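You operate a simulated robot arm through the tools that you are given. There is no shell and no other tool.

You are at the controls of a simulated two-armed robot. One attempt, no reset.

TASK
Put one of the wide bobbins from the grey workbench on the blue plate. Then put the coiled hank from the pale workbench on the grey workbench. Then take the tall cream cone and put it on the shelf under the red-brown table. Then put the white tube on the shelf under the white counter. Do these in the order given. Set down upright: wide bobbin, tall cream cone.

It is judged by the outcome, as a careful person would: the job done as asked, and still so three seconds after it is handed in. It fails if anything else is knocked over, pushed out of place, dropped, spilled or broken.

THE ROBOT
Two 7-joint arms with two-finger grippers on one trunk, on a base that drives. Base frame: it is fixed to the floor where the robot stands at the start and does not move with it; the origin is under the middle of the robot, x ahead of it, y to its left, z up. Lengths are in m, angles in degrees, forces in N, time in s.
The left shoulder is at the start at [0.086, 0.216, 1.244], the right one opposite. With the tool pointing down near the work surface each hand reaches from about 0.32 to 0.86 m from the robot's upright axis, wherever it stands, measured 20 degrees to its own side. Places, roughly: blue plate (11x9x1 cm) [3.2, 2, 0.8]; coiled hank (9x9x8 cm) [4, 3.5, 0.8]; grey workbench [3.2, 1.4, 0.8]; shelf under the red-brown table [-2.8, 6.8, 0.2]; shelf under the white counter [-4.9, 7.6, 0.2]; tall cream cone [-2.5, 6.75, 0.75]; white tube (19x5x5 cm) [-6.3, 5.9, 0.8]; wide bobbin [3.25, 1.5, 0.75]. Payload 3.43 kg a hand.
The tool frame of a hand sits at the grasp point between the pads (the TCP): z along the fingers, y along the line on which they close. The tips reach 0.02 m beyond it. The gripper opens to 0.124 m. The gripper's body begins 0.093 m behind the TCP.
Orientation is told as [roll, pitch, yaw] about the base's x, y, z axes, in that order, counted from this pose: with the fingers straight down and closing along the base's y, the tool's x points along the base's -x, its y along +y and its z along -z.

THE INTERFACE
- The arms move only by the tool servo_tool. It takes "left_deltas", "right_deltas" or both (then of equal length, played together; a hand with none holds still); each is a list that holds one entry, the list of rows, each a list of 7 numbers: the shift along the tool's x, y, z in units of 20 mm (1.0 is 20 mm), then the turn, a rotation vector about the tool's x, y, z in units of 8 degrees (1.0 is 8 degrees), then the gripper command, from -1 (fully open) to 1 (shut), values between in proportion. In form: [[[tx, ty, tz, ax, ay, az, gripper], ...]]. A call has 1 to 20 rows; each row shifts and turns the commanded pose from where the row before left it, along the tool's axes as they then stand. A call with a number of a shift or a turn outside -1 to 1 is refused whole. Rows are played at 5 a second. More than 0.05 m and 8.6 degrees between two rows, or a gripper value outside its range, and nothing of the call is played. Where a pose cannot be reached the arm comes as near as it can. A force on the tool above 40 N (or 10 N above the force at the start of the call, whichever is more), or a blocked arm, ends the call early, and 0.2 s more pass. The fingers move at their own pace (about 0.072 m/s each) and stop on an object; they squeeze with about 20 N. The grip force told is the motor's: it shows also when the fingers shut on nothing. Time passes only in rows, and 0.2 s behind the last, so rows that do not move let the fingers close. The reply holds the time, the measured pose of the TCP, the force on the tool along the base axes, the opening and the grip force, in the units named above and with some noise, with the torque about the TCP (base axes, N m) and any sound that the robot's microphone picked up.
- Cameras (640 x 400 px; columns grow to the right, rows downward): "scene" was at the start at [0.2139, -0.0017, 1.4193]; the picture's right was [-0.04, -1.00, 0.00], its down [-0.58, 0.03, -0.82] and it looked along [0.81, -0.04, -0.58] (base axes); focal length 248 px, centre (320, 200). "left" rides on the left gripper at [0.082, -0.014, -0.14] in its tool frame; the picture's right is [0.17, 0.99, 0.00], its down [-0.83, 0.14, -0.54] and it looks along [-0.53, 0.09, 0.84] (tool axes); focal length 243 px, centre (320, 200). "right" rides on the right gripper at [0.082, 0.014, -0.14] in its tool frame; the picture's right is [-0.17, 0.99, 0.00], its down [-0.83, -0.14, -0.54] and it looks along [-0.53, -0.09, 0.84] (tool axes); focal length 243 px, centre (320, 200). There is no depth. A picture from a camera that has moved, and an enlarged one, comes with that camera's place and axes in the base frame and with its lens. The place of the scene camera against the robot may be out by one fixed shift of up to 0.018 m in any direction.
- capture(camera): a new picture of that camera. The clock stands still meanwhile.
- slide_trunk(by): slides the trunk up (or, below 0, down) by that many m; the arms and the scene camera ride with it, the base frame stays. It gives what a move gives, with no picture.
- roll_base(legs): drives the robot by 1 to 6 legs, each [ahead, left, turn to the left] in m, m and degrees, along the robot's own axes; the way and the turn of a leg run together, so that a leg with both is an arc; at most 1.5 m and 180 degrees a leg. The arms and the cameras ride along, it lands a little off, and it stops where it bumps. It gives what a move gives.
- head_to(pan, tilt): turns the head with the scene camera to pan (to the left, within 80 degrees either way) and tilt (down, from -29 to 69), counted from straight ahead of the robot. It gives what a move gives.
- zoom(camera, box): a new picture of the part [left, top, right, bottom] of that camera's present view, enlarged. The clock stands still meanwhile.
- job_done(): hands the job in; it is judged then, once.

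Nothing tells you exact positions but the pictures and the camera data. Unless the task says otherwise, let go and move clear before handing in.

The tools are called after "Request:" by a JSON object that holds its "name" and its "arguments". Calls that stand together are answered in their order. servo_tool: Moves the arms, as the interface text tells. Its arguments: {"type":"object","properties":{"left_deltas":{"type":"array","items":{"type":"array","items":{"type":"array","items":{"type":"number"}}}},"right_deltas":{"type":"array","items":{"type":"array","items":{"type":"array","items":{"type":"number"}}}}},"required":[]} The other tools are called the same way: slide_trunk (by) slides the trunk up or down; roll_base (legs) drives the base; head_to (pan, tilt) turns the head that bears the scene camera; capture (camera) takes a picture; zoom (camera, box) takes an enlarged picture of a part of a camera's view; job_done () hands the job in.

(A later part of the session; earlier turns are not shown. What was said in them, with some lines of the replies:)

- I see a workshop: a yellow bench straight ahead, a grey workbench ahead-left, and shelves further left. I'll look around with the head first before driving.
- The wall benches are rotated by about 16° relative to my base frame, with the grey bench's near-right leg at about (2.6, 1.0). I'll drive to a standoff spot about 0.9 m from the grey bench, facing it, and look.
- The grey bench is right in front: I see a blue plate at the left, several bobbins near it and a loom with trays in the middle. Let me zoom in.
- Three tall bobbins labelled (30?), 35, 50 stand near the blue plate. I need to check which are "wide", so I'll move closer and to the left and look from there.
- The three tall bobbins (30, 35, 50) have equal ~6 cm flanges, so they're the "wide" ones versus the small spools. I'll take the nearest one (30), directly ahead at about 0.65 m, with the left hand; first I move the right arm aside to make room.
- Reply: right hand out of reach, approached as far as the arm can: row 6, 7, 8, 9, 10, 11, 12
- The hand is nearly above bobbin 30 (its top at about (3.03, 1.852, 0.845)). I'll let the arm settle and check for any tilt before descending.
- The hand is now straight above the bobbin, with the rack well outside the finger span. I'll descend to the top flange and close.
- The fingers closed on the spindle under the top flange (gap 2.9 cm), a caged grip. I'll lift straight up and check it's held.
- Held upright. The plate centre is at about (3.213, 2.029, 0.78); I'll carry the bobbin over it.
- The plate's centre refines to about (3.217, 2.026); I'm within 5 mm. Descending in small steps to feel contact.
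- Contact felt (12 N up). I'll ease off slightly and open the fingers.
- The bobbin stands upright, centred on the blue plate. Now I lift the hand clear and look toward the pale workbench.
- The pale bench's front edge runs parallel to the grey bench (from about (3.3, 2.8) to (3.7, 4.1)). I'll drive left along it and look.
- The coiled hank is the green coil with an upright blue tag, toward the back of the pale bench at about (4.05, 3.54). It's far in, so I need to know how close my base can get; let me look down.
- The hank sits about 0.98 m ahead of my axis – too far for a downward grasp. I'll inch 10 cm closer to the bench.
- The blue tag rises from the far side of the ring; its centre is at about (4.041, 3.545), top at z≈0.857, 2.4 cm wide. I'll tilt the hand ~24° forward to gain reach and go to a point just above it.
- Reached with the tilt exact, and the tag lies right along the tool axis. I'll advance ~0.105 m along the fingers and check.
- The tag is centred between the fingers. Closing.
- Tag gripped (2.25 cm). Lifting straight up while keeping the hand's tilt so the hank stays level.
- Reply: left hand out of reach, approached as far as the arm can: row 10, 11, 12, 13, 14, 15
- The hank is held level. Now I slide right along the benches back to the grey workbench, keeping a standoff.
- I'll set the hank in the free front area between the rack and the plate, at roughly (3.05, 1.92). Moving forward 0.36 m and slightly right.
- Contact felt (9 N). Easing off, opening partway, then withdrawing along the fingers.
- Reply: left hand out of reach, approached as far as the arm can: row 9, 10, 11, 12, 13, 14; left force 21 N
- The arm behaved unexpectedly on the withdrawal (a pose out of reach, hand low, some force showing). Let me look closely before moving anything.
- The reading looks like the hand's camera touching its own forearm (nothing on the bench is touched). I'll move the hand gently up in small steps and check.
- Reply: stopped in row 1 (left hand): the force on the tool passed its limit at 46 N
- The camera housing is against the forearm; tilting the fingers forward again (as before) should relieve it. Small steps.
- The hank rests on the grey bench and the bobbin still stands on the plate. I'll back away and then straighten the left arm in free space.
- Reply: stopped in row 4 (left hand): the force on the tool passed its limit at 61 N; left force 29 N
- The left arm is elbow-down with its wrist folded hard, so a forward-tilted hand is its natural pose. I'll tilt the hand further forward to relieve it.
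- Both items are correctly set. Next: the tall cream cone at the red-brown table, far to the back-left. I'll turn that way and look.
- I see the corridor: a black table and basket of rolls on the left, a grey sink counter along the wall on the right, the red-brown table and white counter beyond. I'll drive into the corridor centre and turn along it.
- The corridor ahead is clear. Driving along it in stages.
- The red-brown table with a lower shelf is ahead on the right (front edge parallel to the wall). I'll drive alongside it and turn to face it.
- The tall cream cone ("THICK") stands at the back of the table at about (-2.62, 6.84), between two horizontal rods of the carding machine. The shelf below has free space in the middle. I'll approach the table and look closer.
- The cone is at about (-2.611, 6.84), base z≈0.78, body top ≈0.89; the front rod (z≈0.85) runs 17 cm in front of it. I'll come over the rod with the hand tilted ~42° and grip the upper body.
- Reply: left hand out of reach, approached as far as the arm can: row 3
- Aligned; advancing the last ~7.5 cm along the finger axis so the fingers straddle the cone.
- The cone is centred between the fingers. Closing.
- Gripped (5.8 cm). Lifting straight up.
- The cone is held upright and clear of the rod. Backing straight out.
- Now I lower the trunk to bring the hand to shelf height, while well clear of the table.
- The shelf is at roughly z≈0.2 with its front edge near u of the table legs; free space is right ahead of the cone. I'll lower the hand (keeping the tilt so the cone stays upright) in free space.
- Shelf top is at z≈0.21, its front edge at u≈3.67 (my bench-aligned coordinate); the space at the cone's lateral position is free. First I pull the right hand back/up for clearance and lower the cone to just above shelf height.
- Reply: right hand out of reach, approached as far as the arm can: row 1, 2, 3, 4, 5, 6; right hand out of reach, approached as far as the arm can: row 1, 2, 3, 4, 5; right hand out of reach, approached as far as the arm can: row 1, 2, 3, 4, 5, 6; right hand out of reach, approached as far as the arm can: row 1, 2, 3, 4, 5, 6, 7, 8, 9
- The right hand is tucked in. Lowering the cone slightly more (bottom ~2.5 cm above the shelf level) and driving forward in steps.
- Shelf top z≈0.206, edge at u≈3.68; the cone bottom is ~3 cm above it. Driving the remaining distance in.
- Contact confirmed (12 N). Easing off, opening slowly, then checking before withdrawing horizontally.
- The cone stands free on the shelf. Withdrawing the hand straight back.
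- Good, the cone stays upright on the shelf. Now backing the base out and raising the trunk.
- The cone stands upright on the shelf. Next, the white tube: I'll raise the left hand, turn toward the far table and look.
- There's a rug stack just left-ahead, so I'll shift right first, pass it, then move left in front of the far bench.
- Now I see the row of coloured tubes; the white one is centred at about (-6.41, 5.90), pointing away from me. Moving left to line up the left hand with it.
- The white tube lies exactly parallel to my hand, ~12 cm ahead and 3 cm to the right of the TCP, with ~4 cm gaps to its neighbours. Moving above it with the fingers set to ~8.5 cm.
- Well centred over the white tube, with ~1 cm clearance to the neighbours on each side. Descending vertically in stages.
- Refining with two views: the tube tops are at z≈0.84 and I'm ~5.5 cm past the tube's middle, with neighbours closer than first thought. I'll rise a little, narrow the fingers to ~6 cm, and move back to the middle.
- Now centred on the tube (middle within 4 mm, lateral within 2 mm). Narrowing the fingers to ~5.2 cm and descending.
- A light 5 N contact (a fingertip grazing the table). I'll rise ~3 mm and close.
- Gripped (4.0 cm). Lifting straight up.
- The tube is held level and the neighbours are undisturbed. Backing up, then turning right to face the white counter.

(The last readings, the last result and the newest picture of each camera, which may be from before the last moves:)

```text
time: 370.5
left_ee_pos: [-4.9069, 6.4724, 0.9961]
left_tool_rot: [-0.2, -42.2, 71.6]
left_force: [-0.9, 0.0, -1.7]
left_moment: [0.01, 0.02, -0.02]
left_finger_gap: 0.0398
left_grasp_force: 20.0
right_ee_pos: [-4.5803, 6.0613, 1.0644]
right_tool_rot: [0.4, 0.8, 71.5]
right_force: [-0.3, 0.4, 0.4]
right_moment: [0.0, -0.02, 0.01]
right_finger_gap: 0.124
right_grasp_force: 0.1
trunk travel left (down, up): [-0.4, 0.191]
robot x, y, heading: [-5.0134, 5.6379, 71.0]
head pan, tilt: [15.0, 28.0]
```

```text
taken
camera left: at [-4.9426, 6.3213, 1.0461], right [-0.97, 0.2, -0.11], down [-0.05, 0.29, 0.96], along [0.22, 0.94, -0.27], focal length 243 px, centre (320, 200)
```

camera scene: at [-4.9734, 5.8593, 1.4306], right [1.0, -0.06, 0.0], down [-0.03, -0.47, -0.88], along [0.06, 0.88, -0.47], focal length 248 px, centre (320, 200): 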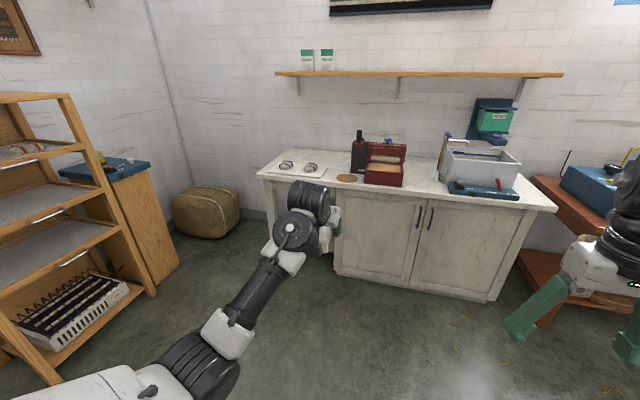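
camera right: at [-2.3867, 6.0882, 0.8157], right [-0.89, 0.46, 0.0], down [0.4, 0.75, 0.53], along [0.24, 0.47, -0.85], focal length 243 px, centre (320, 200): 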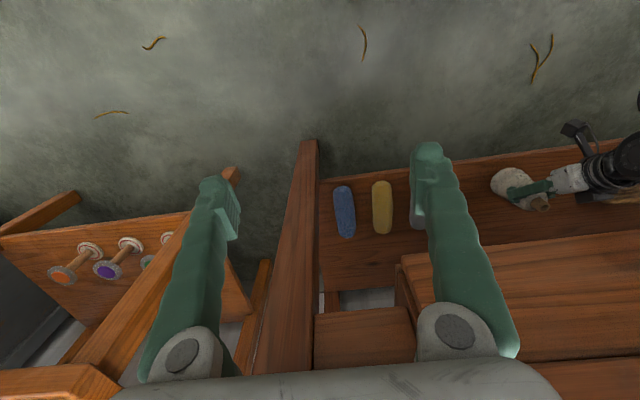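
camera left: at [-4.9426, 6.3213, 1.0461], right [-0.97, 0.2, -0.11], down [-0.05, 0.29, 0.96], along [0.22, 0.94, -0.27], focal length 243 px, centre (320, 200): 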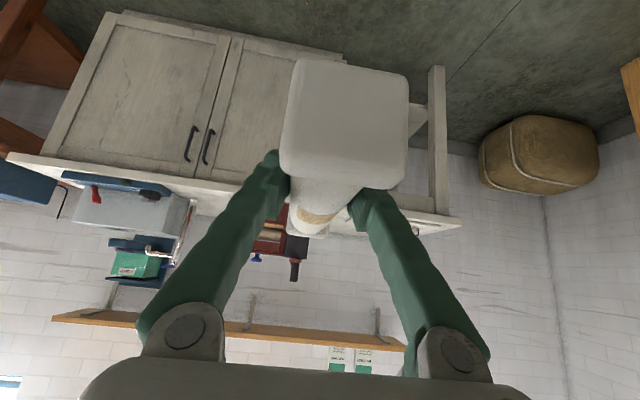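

Request:
{"name": "roll_base", "arguments": {"legs": [[0.15, 0.33, 0.4]]}}

Request:
{"name": "head_to", "arguments": {"pan": -5, "tilt": 35}}

Request:
{"name": "capture", "arguments": {"camera": "scene"}}

Request:
{"name": "capture", "arguments": {"camera": "left"}}

Request:
{"name": "capture", "arguments": {"camera": "right"}}

```text
time: 375.3
left_ee_pos: [-5.1703, 6.7224, 0.9956]
left_tool_rot: [-0.2, -42.2, 72.0]
left_force: [-0.4, 0.5, -1.3]
left_moment: [0.01, 0.0, -0.01]
left_finger_gap: 0.0397
left_grasp_force: 19.7
right_ee_pos: [-4.8383, 6.3125, 1.0653]
right_tool_rot: [0.3, 0.7, 72.0]
right_force: [-0.1, -0.6, -0.5]
right_moment: [0.0, 0.01, 0.01]
right_finger_gap: 0.1239
right_grasp_force: 0.1
trunk travel left (down, up): [-0.4, 0.191]
robot x, y, heading: [-5.2673, 5.8884, 71.9]
head pan, tilt: [15.0, 28.0]
```

```text
time: 376.1
left_ee_pos: [-5.1708, 6.7202, 0.9956]
left_tool_rot: [-0.1, -42.0, 72.1]
left_force: [0.3, -0.7, -2.2]
left_moment: [-0.01, -0.02, 0.01]
left_finger_gap: 0.0397
left_grasp_force: 19.6
right_ee_pos: [-4.8386, 6.3134, 1.0647]
right_tool_rot: [0.3, 0.7, 72.0]
right_force: [-0.9, -0.6, -0.4]
right_moment: [-0.02, 0.0, 0.01]
right_finger_gap: 0.1238
right_grasp_force: 0.1
trunk travel left (down, up): [-0.4, 0.191]
robot x, y, heading: [-5.2655, 5.8816, 71.9]
head pan, tilt: [-5.0, 35.0]
```

```text
taken
camera scene: at [-5.2011, 6.0963, 1.4198], right [0.92, -0.39, 0.0], down [-0.22, -0.53, -0.82], along [0.32, 0.75, -0.57], focal length 248 px, centre (320, 200)
```

scene: 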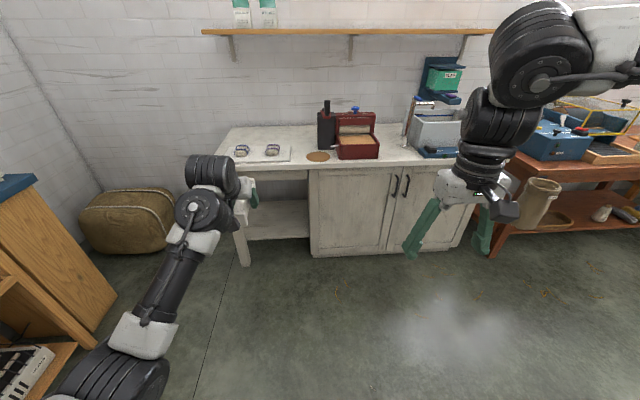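

```text
taken
camera left: at [-5.2042, 6.5684, 1.0461], right [-0.98, 0.19, -0.11], down [-0.06, 0.29, 0.96], along [0.21, 0.94, -0.27], focal length 243 px, centre (320, 200)
```

left: 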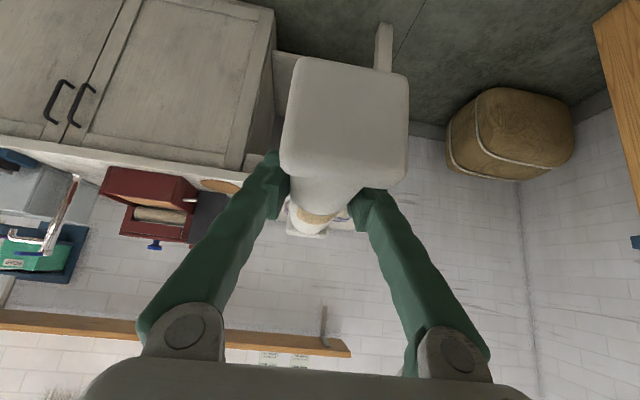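

```text
taken
camera right: at [-4.8757, 6.2403, 1.206], right [-0.89, 0.46, 0.0], down [0.39, 0.75, 0.53], along [0.24, 0.47, -0.85], focal length 243 px, centre (320, 200)
```

right: 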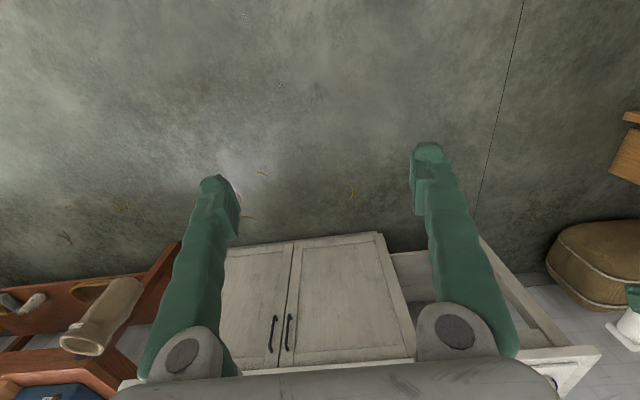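

The counter's open left bay (between cabinet and left leg, n ≈ -9.46…-8.97) has a shelf at about z 0.2, and my hand is already laterally centred on it. Lowering the trunk and hand here in free space.

Request:
{"name": "slide_trunk", "arguments": {"by": -0.39}}

Request:
{"name": "servo_tool", "arguments": {"left_deltas": [[[0.67, 0, 0.742, 0, 0, 0, 1], [0.67, 0, 0.742, 0, 0, 0, 1], [0.67, 0, 0.742, 0, 0, 0, 1], [0.67, 0, 0.742, 0, 0, 0, 1], [0.67, 0, 0.742, 0, 0, 0, 1], [0.67, 0, 0.742, 0, 0, 0, 1], [0.67, 0, 0.742, 0, 0, 0, 1], [0.67, 0, 0.742, 0, 0, 0, 1], [0.67, 0, 0.742, 0, 0, 0, 1], [0.67, 0, 0.742, 0, 0, 0, 1], [0.67, 0, 0.742, 0, 0, 0, 1], [0.67, 0, 0.742, 0, 0, 0, 1], [0, 0, 0, 0, 0, 0, 1]]]}}

Request:
{"name": "head_to", "arguments": {"pan": 0, "tilt": 28}}

Request:
{"name": "capture", "arguments": {"camera": "scene"}}

Request:
{"name": "capture", "arguments": {"camera": "left"}}

```text
time: 379.9
left_ee_pos: [-5.1699, 6.7212, 0.6063]
left_tool_rot: [-0.2, -42.0, 72.2]
left_force: [-0.8, -0.2, -1.8]
left_moment: [-0.02, -0.03, 0.02]
left_finger_gap: 0.0397
left_grasp_force: 20.3
right_ee_pos: [-4.8383, 6.3126, 0.675]
right_tool_rot: [0.3, 0.6, 72.1]
right_force: [-0.4, -0.8, 0.1]
right_moment: [0.02, -0.06, 0.07]
right_finger_gap: 0.1241
right_grasp_force: 0.0
trunk travel left (down, up): [-0.01, 0.581]
robot x, y, heading: [-5.2674, 5.8864, 72.0]
head pan, tilt: [-5.0, 35.0]
```

```text
time: 382.7
left_ee_pos: [-5.1686, 6.7195, 0.3646]
left_tool_rot: [-0.3, -42.0, 72.1]
left_force: [-0.3, 0.9, -1.6]
left_moment: [-0.01, -0.01, 0.02]
left_finger_gap: 0.04
left_grasp_force: 19.7
right_ee_pos: [-4.8385, 6.3121, 0.675]
right_tool_rot: [0.3, 0.7, 72.0]
right_force: [1.0, -1.0, -0.2]
right_moment: [0.01, -0.01, -0.02]
right_finger_gap: 0.1241
right_grasp_force: 0.1
trunk travel left (down, up): [-0.01, 0.581]
robot x, y, heading: [-5.2708, 5.8852, 71.9]
head pan, tilt: [-5.0, 35.0]
```

```text
time: 383.4
left_ee_pos: [-5.1702, 6.7194, 0.3663]
left_tool_rot: [-0.2, -42.1, 72.0]
left_force: [0.6, -0.8, -2.0]
left_moment: [-0.04, -0.04, 0.03]
left_finger_gap: 0.0396
left_grasp_force: 20.0
right_ee_pos: [-4.8393, 6.3125, 0.674]
right_tool_rot: [0.2, 0.7, 72.0]
right_force: [0.3, -0.3, 0.2]
right_moment: [0.0, 0.01, 0.02]
right_finger_gap: 0.1241
right_grasp_force: 0.1
trunk travel left (down, up): [-0.01, 0.581]
robot x, y, heading: [-5.2714, 5.8877, 72.0]
head pan, tilt: [0.0, 28.0]
```

```text
taken
camera scene: at [-5.1699, 6.2157, 1.0265], right [0.95, -0.31, 0.0], down [-0.15, -0.45, -0.88], along [0.27, 0.84, -0.47], focal length 248 px, centre (320, 200)
```

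scene: 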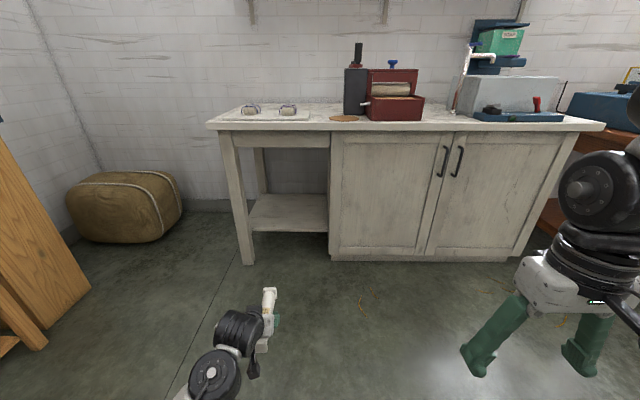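

```text
taken
camera left: at [-5.204, 6.5676, 0.4162], right [-0.98, 0.19, -0.11], down [-0.06, 0.29, 0.96], along [0.21, 0.94, -0.27], focal length 243 px, centre (320, 200)
```

left: 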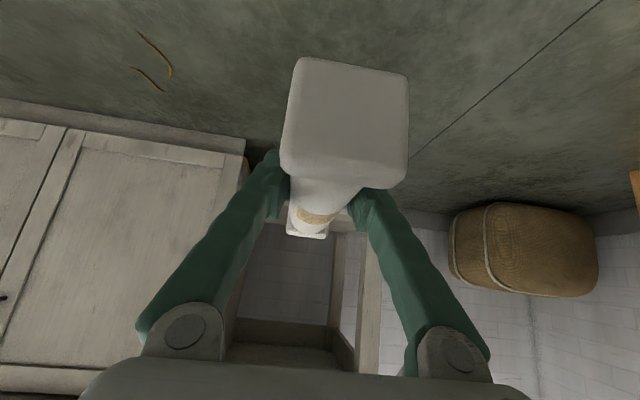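

Request:
{"name": "servo_tool", "arguments": {"left_deltas": [[[0.67, 0.3, 0.742, 0, 0, 0, 1], [0.67, 0.3, 0.742, 0, 0, 0, 1], [0.67, 0.3, 0.742, 0, 0, 0, 1], [0, 0, 0, 0, 0, 0, 1]]]}}

Request:
{"name": "roll_base", "arguments": {"legs": [[0.45, 0, -0.4]]}}

Request:
{"name": "head_to", "arguments": {"pan": 15, "tilt": 42}}

Request:
{"name": "capture", "arguments": {"camera": "scene"}}

Request:
{"name": "capture", "arguments": {"camera": "left"}}

Request:
{"name": "capture", "arguments": {"camera": "right"}}

```text
time: 384.4
left_ee_pos: [-5.1875, 6.7256, 0.3054]
left_tool_rot: [-0.3, -42.1, 72.0]
left_force: [0.2, 0.2, -1.1]
left_moment: [0.0, 0.0, -0.01]
left_finger_gap: 0.0395
left_grasp_force: 20.0
right_ee_pos: [-4.838, 6.3123, 0.6742]
right_tool_rot: [0.3, 0.7, 72.0]
right_force: [-0.2, -0.5, 0.6]
right_moment: [-0.01, 0.03, 0.0]
right_finger_gap: 0.124
right_grasp_force: 0.1
trunk travel left (down, up): [-0.01, 0.581]
robot x, y, heading: [-5.2713, 5.8854, 71.8]
head pan, tilt: [0.0, 28.0]
```

```text
time: 387.6
left_ee_pos: [-5.035, 7.1523, 0.3059]
left_tool_rot: [-0.2, -42.0, 71.4]
left_force: [0.1, -0.2, -1.7]
left_moment: [-0.01, 0.01, 0.02]
left_finger_gap: 0.0398
left_grasp_force: 19.3
right_ee_pos: [-4.6916, 6.7356, 0.6758]
right_tool_rot: [0.4, 0.7, 71.4]
right_force: [1.2, 0.6, -0.2]
right_moment: [0.04, 0.01, 0.01]
right_finger_gap: 0.1239
right_grasp_force: 0.1
trunk travel left (down, up): [-0.01, 0.581]
robot x, y, heading: [-5.1252, 6.3134, 71.2]
head pan, tilt: [0.0, 28.0]
```

```text
time: 388.4
left_ee_pos: [-5.0354, 7.1526, 0.3064]
left_tool_rot: [-0.4, -42.0, 71.5]
left_force: [0.9, 0.1, -0.8]
left_moment: [-0.02, 0.04, 0.03]
left_finger_gap: 0.0397
left_grasp_force: 20.4
right_ee_pos: [-4.6908, 6.7342, 0.675]
right_tool_rot: [0.3, 0.6, 71.3]
right_force: [0.3, 0.0, 0.7]
right_moment: [-0.01, 0.01, -0.01]
right_finger_gap: 0.1242
right_grasp_force: 0.1
trunk travel left (down, up): [-0.01, 0.581]
robot x, y, heading: [-5.1255, 6.3135, 71.1]
head pan, tilt: [15.0, 42.0]
```

```text
taken
camera scene: at [-5.0473, 6.639, 1.0051], right [1.0, -0.07, 0.0], down [-0.04, -0.67, -0.74], along [0.05, 0.74, -0.67], focal length 248 px, centre (320, 200)
```

scene: 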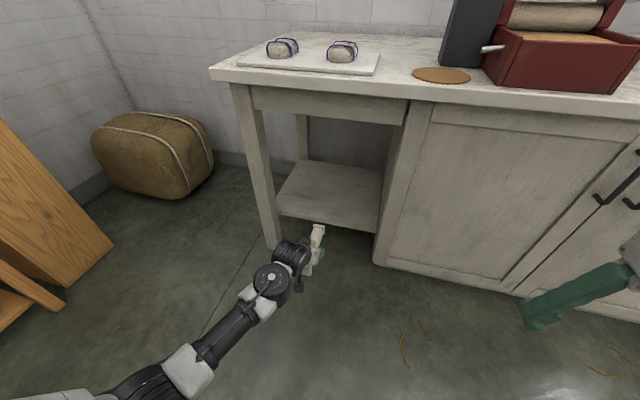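

```text
taken
camera left: at [-5.0712, 7.0003, 0.3566], right [-0.97, 0.2, -0.11], down [-0.05, 0.29, 0.96], along [0.22, 0.94, -0.27], focal length 243 px, centre (320, 200)
```

left: 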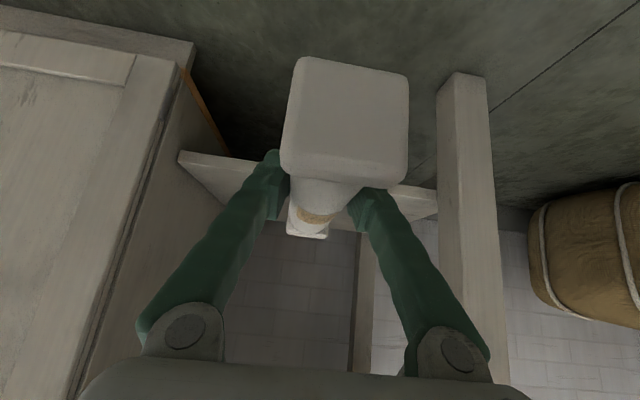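

```text
taken
camera right: at [-4.7289, 6.6631, 0.816], right [-0.88, 0.47, 0.0], down [0.4, 0.75, 0.53], along [0.25, 0.47, -0.85], focal length 243 px, centre (320, 200)
```

right: 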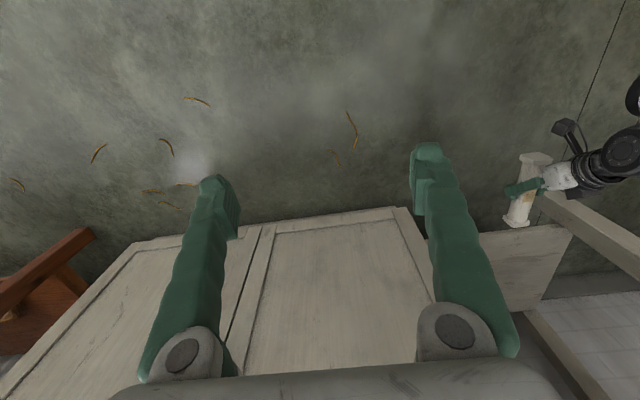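

Request:
{"name": "zoom", "arguments": {"camera": "left", "box": [380, 150, 480, 240]}}

Request:
{"name": "zoom", "arguments": {"camera": "left", "box": [160, 130, 300, 230]}}

Request:
{"name": "zoom", "arguments": {"camera": "scene", "box": [230, 140, 400, 280]}}

```text
4.44 times, centred on (430, 195) of left
camera zoom: at [-5.0712, 7.0003, 0.3566], right [-0.97, 0.2, -0.11], down [-0.05, 0.29, 0.96], along [0.22, 0.94, -0.27], focal length 1078 px, centre (-169, 222)
```

zoom: 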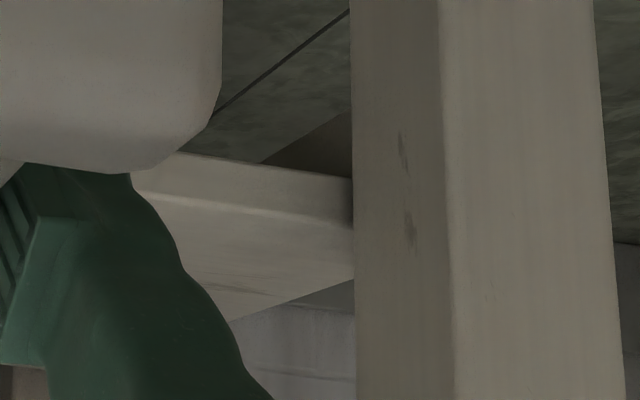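

```text
4.00 times, centred on (230, 180) of left
camera zoom: at [-5.0712, 7.0003, 0.3566], right [-0.97, 0.2, -0.11], down [-0.05, 0.29, 0.96], along [0.22, 0.94, -0.27], focal length 970 px, centre (680, 280)
```

zoom: 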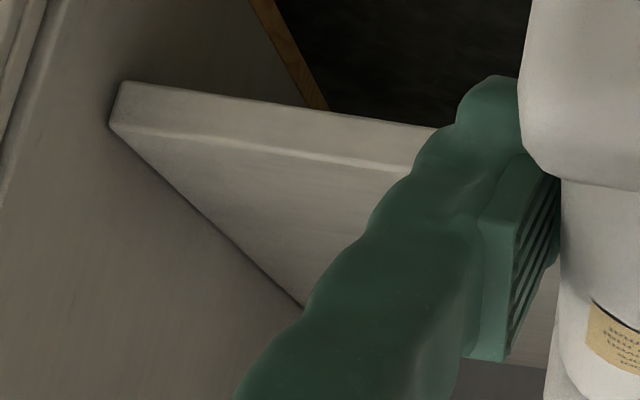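

```text
2.86 times, centred on (315, 210) of scene
camera zoom: at [-5.0473, 6.639, 1.0051], right [1.0, -0.07, 0.0], down [-0.04, -0.67, -0.74], along [0.05, 0.74, -0.67], focal length 709 px, centre (334, 171)
```

zoom: 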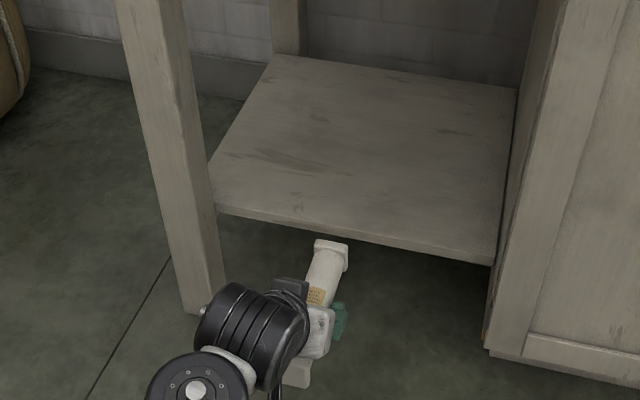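

Shelf: front edge at u≈3.76, top z≈0.22; the tube clears it by ~5 cm. Shifting 3 cm right to centre in the bay and driving in by 0.2 m first.

Request:
{"name": "servo_tool", "arguments": {"left_deltas": [[[0, -0.75, 0, 0, 0, 0, 1], [0, -0.75, 0, 0, 0, 0, 1], [0, 0, 0, 0, 0, 0, 1]]]}}

Request:
{"name": "roll_base", "arguments": {"legs": [[0.2, 0, 0]]}}

Request:
{"name": "capture", "arguments": {"camera": "scene"}}

Request:
{"name": "capture", "arguments": {"camera": "left"}}

Request:
{"name": "capture", "arguments": {"camera": "right"}}

```text
time: 389.2
left_ee_pos: [-5.0077, 7.1435, 0.3068]
left_tool_rot: [-0.2, -42.0, 71.5]
left_force: [0.2, 0.2, -3.0]
left_moment: [0.0, 0.01, 0.0]
left_finger_gap: 0.0397
left_grasp_force: 20.4
right_ee_pos: [-4.6919, 6.7351, 0.6747]
right_tool_rot: [0.4, 0.8, 71.5]
right_force: [-0.6, 0.7, 0.3]
right_moment: [-0.01, -0.02, 0.0]
right_finger_gap: 0.1243
right_grasp_force: 0.1
trunk travel left (down, up): [-0.01, 0.581]
robot x, y, heading: [-5.1286, 6.3112, 70.9]
head pan, tilt: [15.0, 42.0]
```

```text
time: 391.0
left_ee_pos: [-4.9402, 7.3315, 0.3065]
left_tool_rot: [-0.2, -41.9, 71.3]
left_force: [-1.4, -0.1, -2.4]
left_moment: [-0.01, -0.01, 0.02]
left_finger_gap: 0.0395
left_grasp_force: 20.0
right_ee_pos: [-4.6258, 6.9215, 0.6746]
right_tool_rot: [0.3, 0.8, 71.2]
right_force: [-0.1, 0.7, -0.4]
right_moment: [-0.02, -0.01, -0.02]
right_finger_gap: 0.124
right_grasp_force: 0.0
trunk travel left (down, up): [-0.01, 0.581]
robot x, y, heading: [-5.0625, 6.5053, 70.9]
head pan, tilt: [15.0, 42.0]
```

```text
taken
camera scene: at [-4.9815, 6.8273, 1.005], right [1.0, -0.07, 0.0], down [-0.05, -0.67, -0.74], along [0.05, 0.74, -0.67], focal length 248 px, centre (320, 200)
```

scene: 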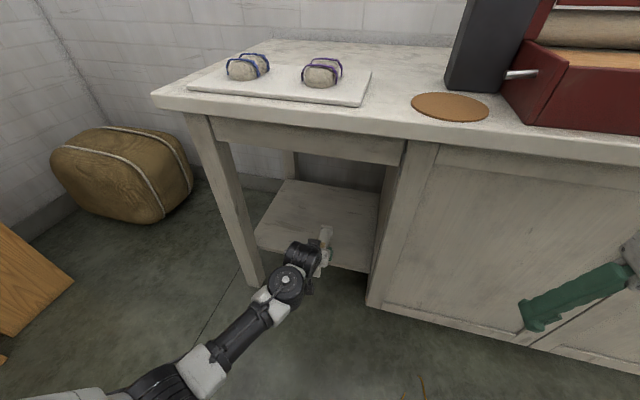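

```text
taken
camera left: at [-4.9763, 7.1796, 0.3571], right [-0.97, 0.2, -0.11], down [-0.05, 0.29, 0.96], along [0.23, 0.94, -0.27], focal length 243 px, centre (320, 200)
```

left: 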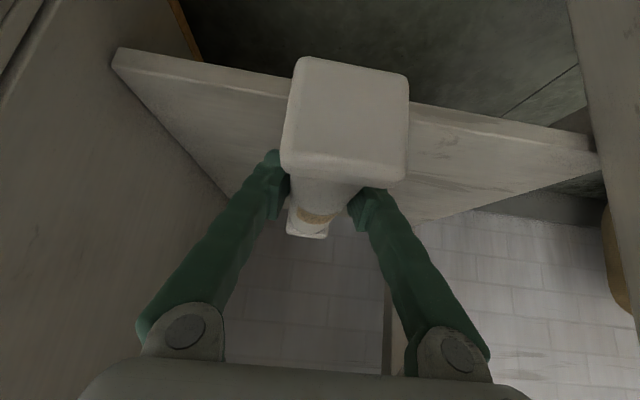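

```text
taken
camera right: at [-4.663, 6.8501, 0.8158], right [-0.88, 0.48, 0.0], down [0.4, 0.75, 0.53], along [0.25, 0.47, -0.85], focal length 243 px, centre (320, 200)
```

right: 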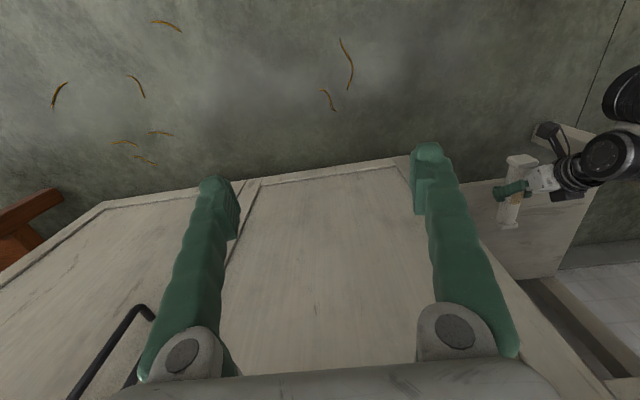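

Request:
{"name": "roll_base", "arguments": {"legs": [[0.155, 0, 0.3]]}}

Request:
{"name": "capture", "arguments": {"camera": "scene"}}

Request:
{"name": "capture", "arguments": {"camera": "left"}}

Request:
{"name": "zoom", "arguments": {"camera": "right", "box": [440, 80, 640, 260]}}

```text
time: 392.6
left_ee_pos: [-4.8922, 7.4787, 0.3067]
left_tool_rot: [-0.2, -42.0, 71.4]
left_force: [0.5, 0.4, -2.6]
left_moment: [-0.02, 0.04, -0.01]
left_finger_gap: 0.0396
left_grasp_force: 19.9
right_ee_pos: [-4.5756, 7.0704, 0.6756]
right_tool_rot: [0.2, 0.6, 71.5]
right_force: [-0.1, 0.3, -0.4]
right_moment: [-0.02, 0.01, 0.01]
right_finger_gap: 0.124
right_grasp_force: 0.0
trunk travel left (down, up): [-0.01, 0.581]
robot x, y, heading: [-5.01, 6.6497, 71.0]
head pan, tilt: [15.0, 42.0]
```

```text
taken
camera scene: at [-4.9324, 6.9745, 1.0049], right [1.0, -0.07, 0.0], down [-0.04, -0.67, -0.74], along [0.05, 0.74, -0.67], focal length 248 px, centre (320, 200)
```

scene: 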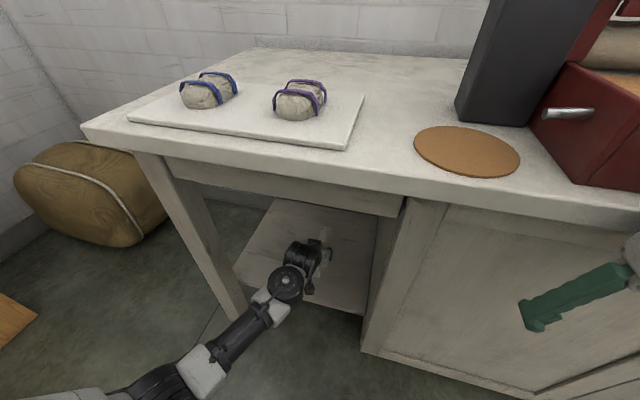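

```text
taken
camera left: at [-4.9286, 7.3267, 0.3569], right [-0.97, 0.2, -0.11], down [-0.05, 0.29, 0.96], along [0.22, 0.94, -0.27], focal length 243 px, centre (320, 200)
```

left: 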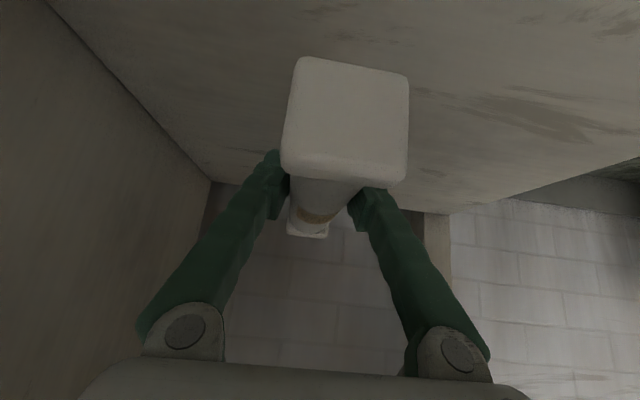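

```text
2.22 times, centred on (540, 170) of right
camera zoom: at [-4.614, 6.9984, 0.8158], right [-0.88, 0.47, 0.0], down [0.4, 0.75, 0.53], along [0.25, 0.47, -0.85], focal length 539 px, centre (-169, 267)
```

zoom: 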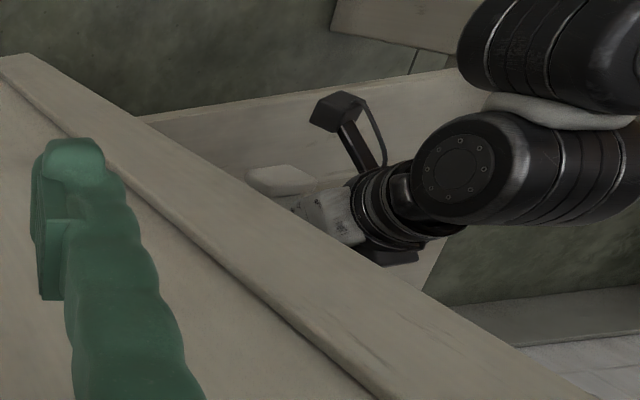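

The tube is fully over the shelf now. Lowering gently to contact.

Request:
{"name": "servo_tool", "arguments": {"left_deltas": [[[0.5, 0, 0.556, 0, 0, 0, 1], [0.5, 0, 0.556, 0, 0, 0, 1], [0, 0, 0, 0, 0, 0, 1]]]}}

Request:
{"name": "capture", "arguments": {"camera": "left"}}

```text
time: 393.4
left_ee_pos: [-4.8917, 7.4788, 0.2765]
left_tool_rot: [-0.2, -42.0, 71.4]
left_force: [0.0, -0.8, -1.5]
left_moment: [-0.02, -0.04, 0.03]
left_finger_gap: 0.0398
left_grasp_force: 20.3
right_ee_pos: [-4.5763, 7.07, 0.675]
right_tool_rot: [0.3, 0.8, 71.4]
right_force: [-0.4, 0.5, 0.3]
right_moment: [0.0, -0.01, 0.03]
right_finger_gap: 0.1242
right_grasp_force: 0.2
trunk travel left (down, up): [-0.01, 0.581]
robot x, y, heading: [-5.0156, 6.6457, 71.4]
head pan, tilt: [15.0, 42.0]
```

```text
taken
camera left: at [-4.9283, 7.3268, 0.3268], right [-0.97, 0.2, -0.11], down [-0.05, 0.29, 0.96], along [0.22, 0.94, -0.27], focal length 243 px, centre (320, 200)
```

left: 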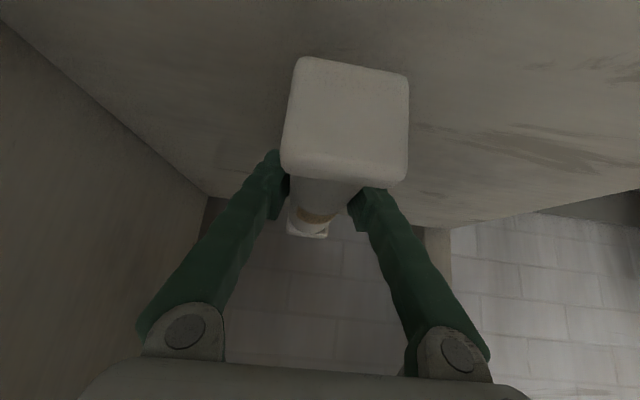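

Request:
{"name": "servo_tool", "arguments": {"left_deltas": [[[0.2, 0, 0.223, 0, 0, 0, 1], [0.17, 0, 0.186, 0, 0, 0, 1], [0.1, 0, 0.111, 0, 0, 0, 1], [0, 0, 0, 0, 0, 0, 1]]]}}

```text
time: 394.4
left_ee_pos: [-4.8942, 7.4783, 0.2623]
left_tool_rot: [-0.2, -41.9, 71.5]
left_force: [-0.4, 0.1, -0.7]
left_moment: [-0.01, 0.0, 0.0]
left_finger_gap: 0.0396
left_grasp_force: 19.3
right_ee_pos: [-4.5758, 7.0687, 0.676]
right_tool_rot: [0.3, 0.7, 71.4]
right_force: [-0.5, 1.0, 0.2]
right_moment: [0.0, -0.01, -0.01]
right_finger_gap: 0.1237
right_grasp_force: 0.0
trunk travel left (down, up): [-0.01, 0.581]
robot x, y, heading: [-5.0145, 6.65, 71.2]
head pan, tilt: [15.0, 42.0]
```

Request:
{"name": "servo_tool", "arguments": {"left_deltas": [[[0.1, 0, 0.111, 0, 0, 0, 1], [0.1, 0, 0.111, 0, 0, 0, 1], [0, 0, 0, 0, 0, 0, 1]]]}}

```text
time: 395.2
left_ee_pos: [-4.893, 7.4782, 0.2561]
left_tool_rot: [-0.2, -42.0, 71.5]
left_force: [-0.2, -1.0, -1.9]
left_moment: [-0.05, -0.01, 0.0]
left_finger_gap: 0.0397
left_grasp_force: 19.3
right_ee_pos: [-4.5758, 7.0686, 0.674]
right_tool_rot: [0.3, 0.7, 71.4]
right_force: [0.2, -0.1, 0.2]
right_moment: [0.0, -0.03, 0.02]
right_finger_gap: 0.1239
right_grasp_force: 0.1
trunk travel left (down, up): [-0.01, 0.581]
robot x, y, heading: [-5.0138, 6.6542, 71.2]
head pan, tilt: [15.0, 42.0]
```

Request:
{"name": "servo_tool", "arguments": {"left_deltas": [[[0.1, 0, 0.111, 0, 0, 0, 1], [0.1, 0, 0.111, 0, 0, 0, 1], [0, 0, 0, 0, 0, 0, 1]]]}}

Request:
{"name": "capture", "arguments": {"camera": "left"}}

```text
time: 396.0
left_ee_pos: [-4.8926, 7.4779, 0.2502]
left_tool_rot: [-0.3, -42.1, 71.5]
left_force: [-0.5, 0.3, -1.9]
left_moment: [0.02, 0.02, -0.01]
left_finger_gap: 0.0394
left_grasp_force: 19.9
right_ee_pos: [-4.5767, 7.0694, 0.6751]
right_tool_rot: [0.3, 0.6, 71.4]
right_force: [0.3, -0.3, 0.3]
right_moment: [-0.02, 0.04, 0.04]
right_finger_gap: 0.1239
right_grasp_force: 0.2
trunk travel left (down, up): [-0.01, 0.581]
robot x, y, heading: [-5.0149, 6.6474, 71.4]
head pan, tilt: [15.0, 42.0]
```

```text
taken
camera left: at [-4.9285, 7.3265, 0.3002], right [-0.97, 0.2, -0.11], down [-0.05, 0.29, 0.96], along [0.22, 0.94, -0.27], focal length 243 px, centre (320, 200)
```

left: 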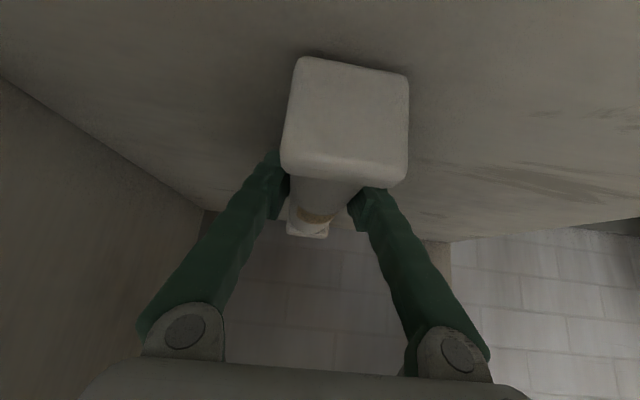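

Request:
{"name": "servo_tool", "arguments": {"left_deltas": [[[0.1, 0, 0.111, 0, 0, 0, 1], [0.07, 0, 0.074, 0, 0, 0, 1], [0, 0, 0, 0, 0, 0, 1]]]}}

```text
time: 396.8
left_ee_pos: [-4.8915, 7.4787, 0.2455]
left_tool_rot: [-0.2, -42.0, 71.5]
left_force: [0.0, 0.7, -0.7]
left_moment: [-0.03, -0.01, 0.0]
left_finger_gap: 0.0396
left_grasp_force: 19.9
right_ee_pos: [-4.5774, 7.0697, 0.6745]
right_tool_rot: [0.4, 0.8, 71.3]
right_force: [0.1, 0.7, 0.0]
right_moment: [0.01, -0.04, -0.01]
right_finger_gap: 0.1237
right_grasp_force: 0.1
trunk travel left (down, up): [-0.01, 0.581]
robot x, y, heading: [-5.0151, 6.6515, 71.5]
head pan, tilt: [15.0, 42.0]
```

Request:
{"name": "servo_tool", "arguments": {"left_deltas": [[[0.1, 0, 0.111, 0, 0, 0, 1], [0.07, 0, 0.074, 0, 0, 0, 1], [0, 0, 0, 0, 0, 0, 1]]]}}

Request:
{"name": "zoom", "arguments": {"camera": "left", "box": [240, 20, 460, 160]}}

```text
time: 397.6
left_ee_pos: [-4.8918, 7.4793, 0.2436]
left_tool_rot: [-0.3, -42.4, 71.6]
left_force: [0.6, -0.2, 16.2]
left_moment: [0.29, -0.11, 0.05]
left_finger_gap: 0.0399
left_grasp_force: 20.1
right_ee_pos: [-4.5757, 7.0671, 0.6765]
right_tool_rot: [0.4, 0.6, 71.3]
right_force: [0.2, 0.2, -1.0]
right_moment: [0.01, -0.03, -0.01]
right_finger_gap: 0.1241
right_grasp_force: 0.1
trunk travel left (down, up): [-0.01, 0.581]
robot x, y, heading: [-5.0101, 6.6507, 71.1]
head pan, tilt: [15.0, 42.0]
```

```text
2.86 times, centred on (350, 90) of left
camera zoom: at [-4.9281, 7.327, 0.2942], right [-0.97, 0.2, -0.12], down [-0.06, 0.28, 0.96], along [0.23, 0.94, -0.26], focal length 693 px, centre (234, 514)
```

zoom: 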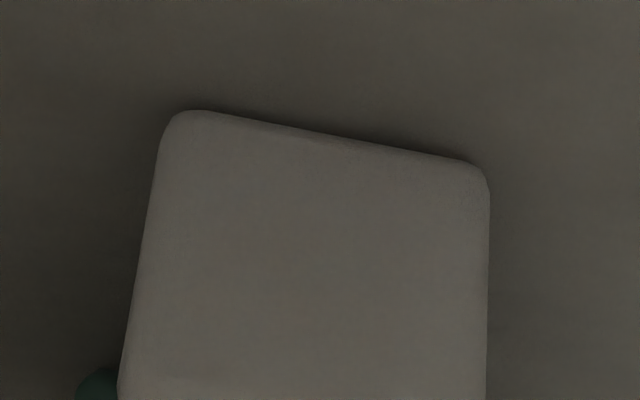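

Contact (16 N) – the tube rests on the shelf. Easing off and opening.

Request:
{"name": "servo_tool", "arguments": {"left_deltas": [[[-0.06, 0, -0.067, 0, 0, 0, 1], [0, 0, 0, 0, 0, 0, 0.5], [0, 0, 0, 0, 0, 0, 0.2], [0, 0, 0, 0, 0, 0, -0.2], [0, 0, 0, 0, 0, 0, -0.4], [0, 0, 0, 0, 0, 0, -0.4]]]}}

Request:
{"name": "capture", "arguments": {"camera": "left"}}

```text
time: 399.0
left_ee_pos: [-4.8934, 7.4779, 0.2429]
left_tool_rot: [-0.2, -42.0, 71.4]
left_force: [3.6, -5.0, 7.7]
left_moment: [0.04, 0.22, 0.1]
left_finger_gap: 0.0841
left_grasp_force: 0.1
right_ee_pos: [-4.5761, 7.0691, 0.676]
right_tool_rot: [0.3, 0.7, 71.4]
right_force: [-0.4, 0.1, -0.4]
right_moment: [0.03, 0.0, -0.03]
right_finger_gap: 0.124
right_grasp_force: 0.1
trunk travel left (down, up): [-0.01, 0.581]
robot x, y, heading: [-5.0118, 6.6499, 71.3]
head pan, tilt: [15.0, 42.0]
```

```text
taken
camera left: at [-4.9291, 7.3259, 0.2936], right [-0.97, 0.2, -0.11], down [-0.05, 0.29, 0.96], along [0.22, 0.94, -0.27], focal length 243 px, centre (320, 200)
```

left: 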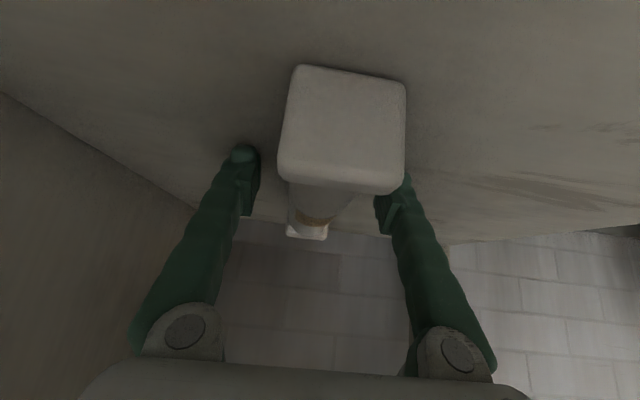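

The tube is released (one fingertip lightly touching the shelf). Lifting off and withdrawing.

Request:
{"name": "servo_tool", "arguments": {"left_deltas": [[[-0.17, 0, -0.19, 0, 0, 0, -0.4], [-0.34, 0, -0.37, 0, 0, 0, -0.4], [-0.67, 0, -0.742, 0, 0, 0, -0.4], [-0.67, 0, -0.742, 0, 0, 0, -0.4], [0, 0, 0, 0, 0, 0, -0.4]]]}}

Request:
{"name": "capture", "arguments": {"camera": "left"}}

```text
time: 400.2
left_ee_pos: [-4.8923, 7.4744, 0.2982]
left_tool_rot: [-0.3, -42.0, 71.4]
left_force: [0.1, -1.1, 0.4]
left_moment: [0.0, 0.03, 0.02]
left_finger_gap: 0.0868
left_grasp_force: 0.1
right_ee_pos: [-4.5761, 7.0692, 0.6747]
right_tool_rot: [0.2, 0.7, 71.5]
right_force: [0.0, 0.6, -1.1]
right_moment: [0.02, 0.01, 0.06]
right_finger_gap: 0.1241
right_grasp_force: 0.0
trunk travel left (down, up): [-0.01, 0.581]
robot x, y, heading: [-5.0136, 6.6491, 71.1]
head pan, tilt: [15.0, 42.0]
```

```text
taken
camera left: at [-4.9282, 7.3241, 0.3489], right [-0.97, 0.2, -0.11], down [-0.05, 0.29, 0.96], along [0.22, 0.94, -0.27], focal length 243 px, centre (320, 200)
```

left: 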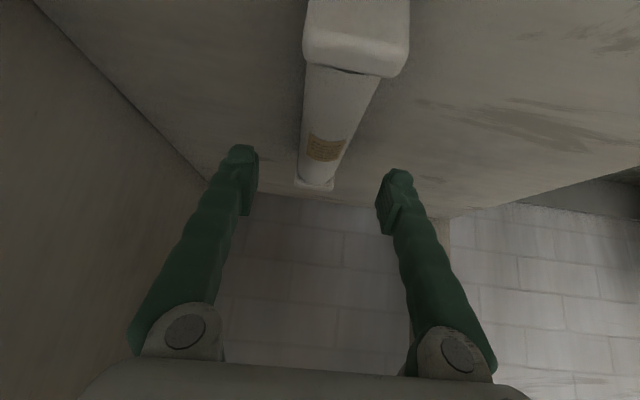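

The tube lies on the shelf. Raising a bit more and backing straight out.

Request:
{"name": "servo_tool", "arguments": {"left_deltas": [[[-0.67, 0, -0.742, 0, 0, 0, -0.4], [-0.3, 0, -0.35, 0, 0, 0, -0.4], [0, 0, 0, 0, 0, 0, -0.4]]]}}

Request:
{"name": "roll_base", "arguments": {"legs": [[-0.7, 0, 0]]}}

Request:
{"name": "head_to", "arguments": {"pan": 5, "tilt": 30}}

Request:
{"name": "capture", "arguments": {"camera": "scene"}}

Request:
{"name": "zoom", "arguments": {"camera": "scene", "box": [200, 120, 380, 280]}}

```text
time: 401.0
left_ee_pos: [-4.8926, 7.4772, 0.3275]
left_tool_rot: [-0.2, -42.1, 71.4]
left_force: [-0.3, 0.7, 0.6]
left_moment: [-0.02, -0.02, 0.0]
left_finger_gap: 0.0868
left_grasp_force: 0.0
right_ee_pos: [-4.5769, 7.0689, 0.6753]
right_tool_rot: [0.3, 0.6, 71.3]
right_force: [0.0, -0.2, 0.4]
right_moment: [0.02, -0.02, -0.02]
right_finger_gap: 0.1241
right_grasp_force: 0.1
trunk travel left (down, up): [-0.01, 0.581]
robot x, y, heading: [-5.0092, 6.6514, 71.2]
head pan, tilt: [15.0, 42.0]
```

```text
time: 405.8
left_ee_pos: [-5.116, 6.7976, 0.3273]
left_tool_rot: [-0.2, -42.0, 70.5]
left_force: [-0.3, -1.2, 0.3]
left_moment: [0.01, 0.0, 0.02]
left_finger_gap: 0.087
left_grasp_force: 0.1
right_ee_pos: [-4.8063, 6.3844, 0.6747]
right_tool_rot: [0.2, 0.8, 70.6]
right_force: [-0.7, 0.2, -0.1]
right_moment: [0.0, 0.01, 0.04]
right_finger_gap: 0.1241
right_grasp_force: 0.1
trunk travel left (down, up): [-0.01, 0.581]
robot x, y, heading: [-5.2486, 5.9694, 70.4]
head pan, tilt: [15.0, 42.0]
```

```text
time: 406.5
left_ee_pos: [-5.1158, 6.7976, 0.3271]
left_tool_rot: [-0.3, -42.0, 70.5]
left_force: [0.3, 0.1, 0.4]
left_moment: [0.01, 0.01, 0.0]
left_finger_gap: 0.0868
left_grasp_force: 0.0
right_ee_pos: [-4.8069, 6.3847, 0.6745]
right_tool_rot: [0.3, 0.8, 70.5]
right_force: [-0.6, 0.3, -0.7]
right_moment: [-0.01, -0.02, -0.01]
right_finger_gap: 0.1238
right_grasp_force: 0.1
trunk travel left (down, up): [-0.01, 0.581]
robot x, y, heading: [-5.2503, 5.974, 70.4]
head pan, tilt: [5.0, 30.0]
```

```text
taken
camera scene: at [-5.148, 6.2994, 1.0234], right [0.97, -0.25, 0.0], down [-0.13, -0.48, -0.87], along [0.22, 0.84, -0.5], focal length 248 px, centre (320, 200)
```

scene: 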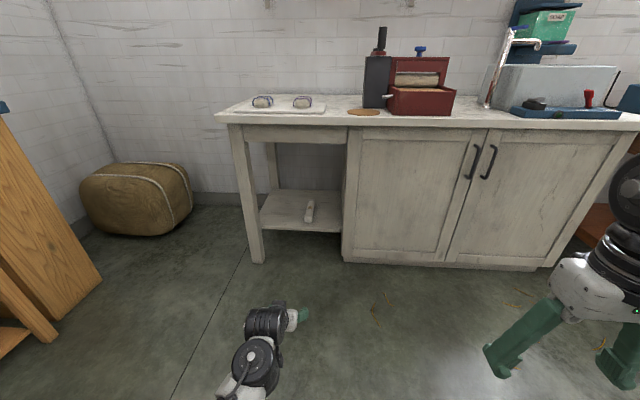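

```text
2.50 times, centred on (290, 200) of scene
camera zoom: at [-5.148, 6.2994, 1.0234], right [0.97, -0.25, 0.0], down [-0.13, -0.48, -0.87], along [0.22, 0.84, -0.5], focal length 620 px, centre (395, 200)
```

zoom: 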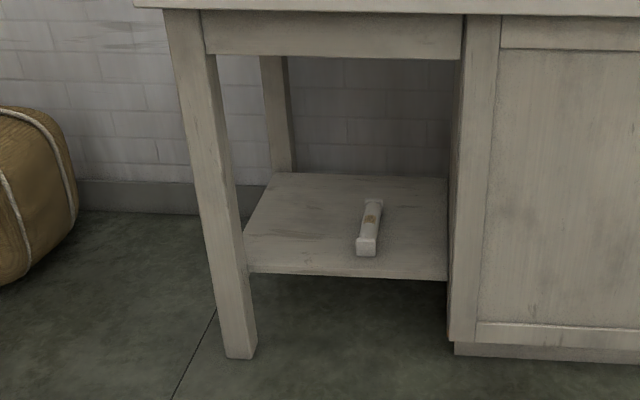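

All four items are placed. A quick check of the cone and the tube bench before handing in.

Request:
{"name": "head_to", "arguments": {"pan": -55, "tilt": 15}}

Request:
{"name": "capture", "arguments": {"camera": "scene"}}

Request:
{"name": "head_to", "arguments": {"pan": 78, "tilt": 10}}

Request:
{"name": "capture", "arguments": {"camera": "scene"}}

```text
time: 407.8
left_ee_pos: [-5.1162, 6.7982, 0.3269]
left_tool_rot: [-0.1, -42.0, 70.5]
left_force: [-0.4, 0.2, 0.3]
left_moment: [0.01, -0.01, -0.01]
left_finger_gap: 0.0868
left_grasp_force: 0.1
right_ee_pos: [-4.8067, 6.3858, 0.6757]
right_tool_rot: [0.2, 0.6, 70.5]
right_force: [0.5, -0.2, -0.8]
right_moment: [-0.01, 0.01, 0.02]
right_finger_gap: 0.1238
right_grasp_force: 0.1
trunk travel left (down, up): [-0.01, 0.581]
robot x, y, heading: [-5.2552, 5.9709, 70.1]
head pan, tilt: [-55.0, 15.0]
```

```text
taken
camera scene: at [-5.0808, 6.2366, 1.0476], right [0.26, -0.96, 0.0], down [-0.25, -0.07, -0.97], along [0.93, 0.26, -0.26], focal length 248 px, centre (320, 200)
```

scene: 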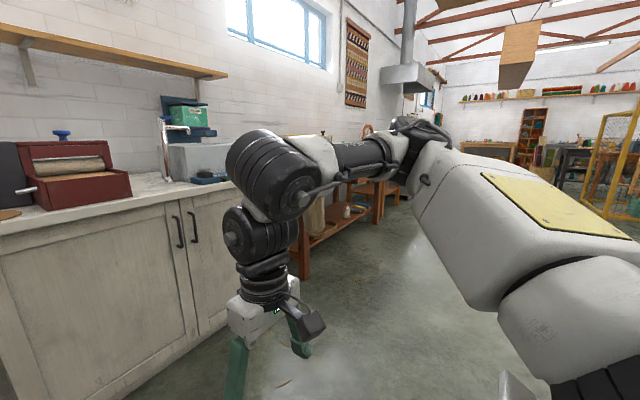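

```text
time: 410.0
left_ee_pos: [-5.1168, 6.7981, 0.328]
left_tool_rot: [-0.2, -42.0, 70.5]
left_force: [0.0, 0.2, 0.2]
left_moment: [-0.01, -0.01, -0.02]
left_finger_gap: 0.0868
left_grasp_force: 0.2
right_ee_pos: [-4.8067, 6.3846, 0.675]
right_tool_rot: [0.4, 0.7, 70.4]
right_force: [-0.3, 0.1, 0.3]
right_moment: [-0.02, 0.02, 0.01]
right_finger_gap: 0.1241
right_grasp_force: 0.1
trunk travel left (down, up): [-0.01, 0.581]
robot x, y, heading: [-5.2496, 5.9699, 70.5]
head pan, tilt: [78.0, 10.0]
```

```text
taken
camera scene: at [-5.2499, 6.2608, 1.0558], right [0.53, 0.85, 0.0], down [0.15, -0.09, -0.98], along [-0.84, 0.52, -0.17], focal length 248 px, centre (320, 200)
```

scene: 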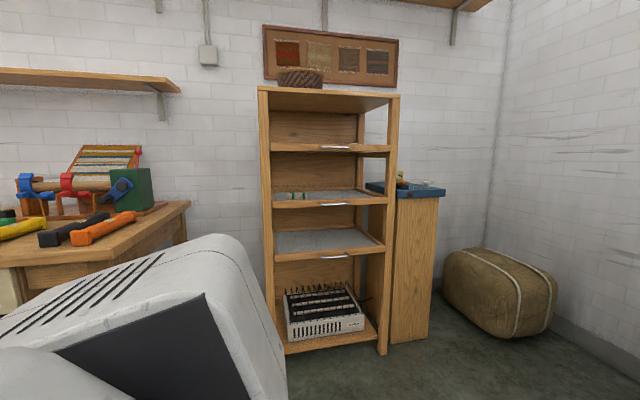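

All four parts are in place, in the order given. The wide bobbin stands on the blue plate, and the hank is on the grey bench. I can see the cone upright on its shelf and the tube lying on the shelf under the white counter. The other tubes are where they were. My hands are empty and clear, so I'm handing in.

Request:
{"name": "job_done", "arguments": {}}

```text
The job is handed in.
```

I did all four parts in the order you gave and handed the job in; I haven't seen a verdict.

- **Wide bobbin:** the one labelled 30 stands upright on the blue plate. Three bobbins with equal flanges (30, 35 and 50) fitted "wide", so I took the nearest.
- **Coiled hank:** it lies flat on the grey workbench, in the free space between the spool rack and the plate.
- **Tall cream cone:** the one labelled "THICK" stands upright on the shelf under the red-brown table, between the basket and the grey roll. I could still see it upright from across the room before handing in.
- **White tube:** it lies on the shelf in the open bay at the left end of the white counter.

On the grey bench, the left arm folded onto itself while I was withdrawing from the hank, and the force limit stopped it twice. The pictures afterwards showed the hank, the bobbin and everything else on the bench still in place. I saw nothing else knocked over or moved anywhere. Both grippers were empty and clear when I handed in.
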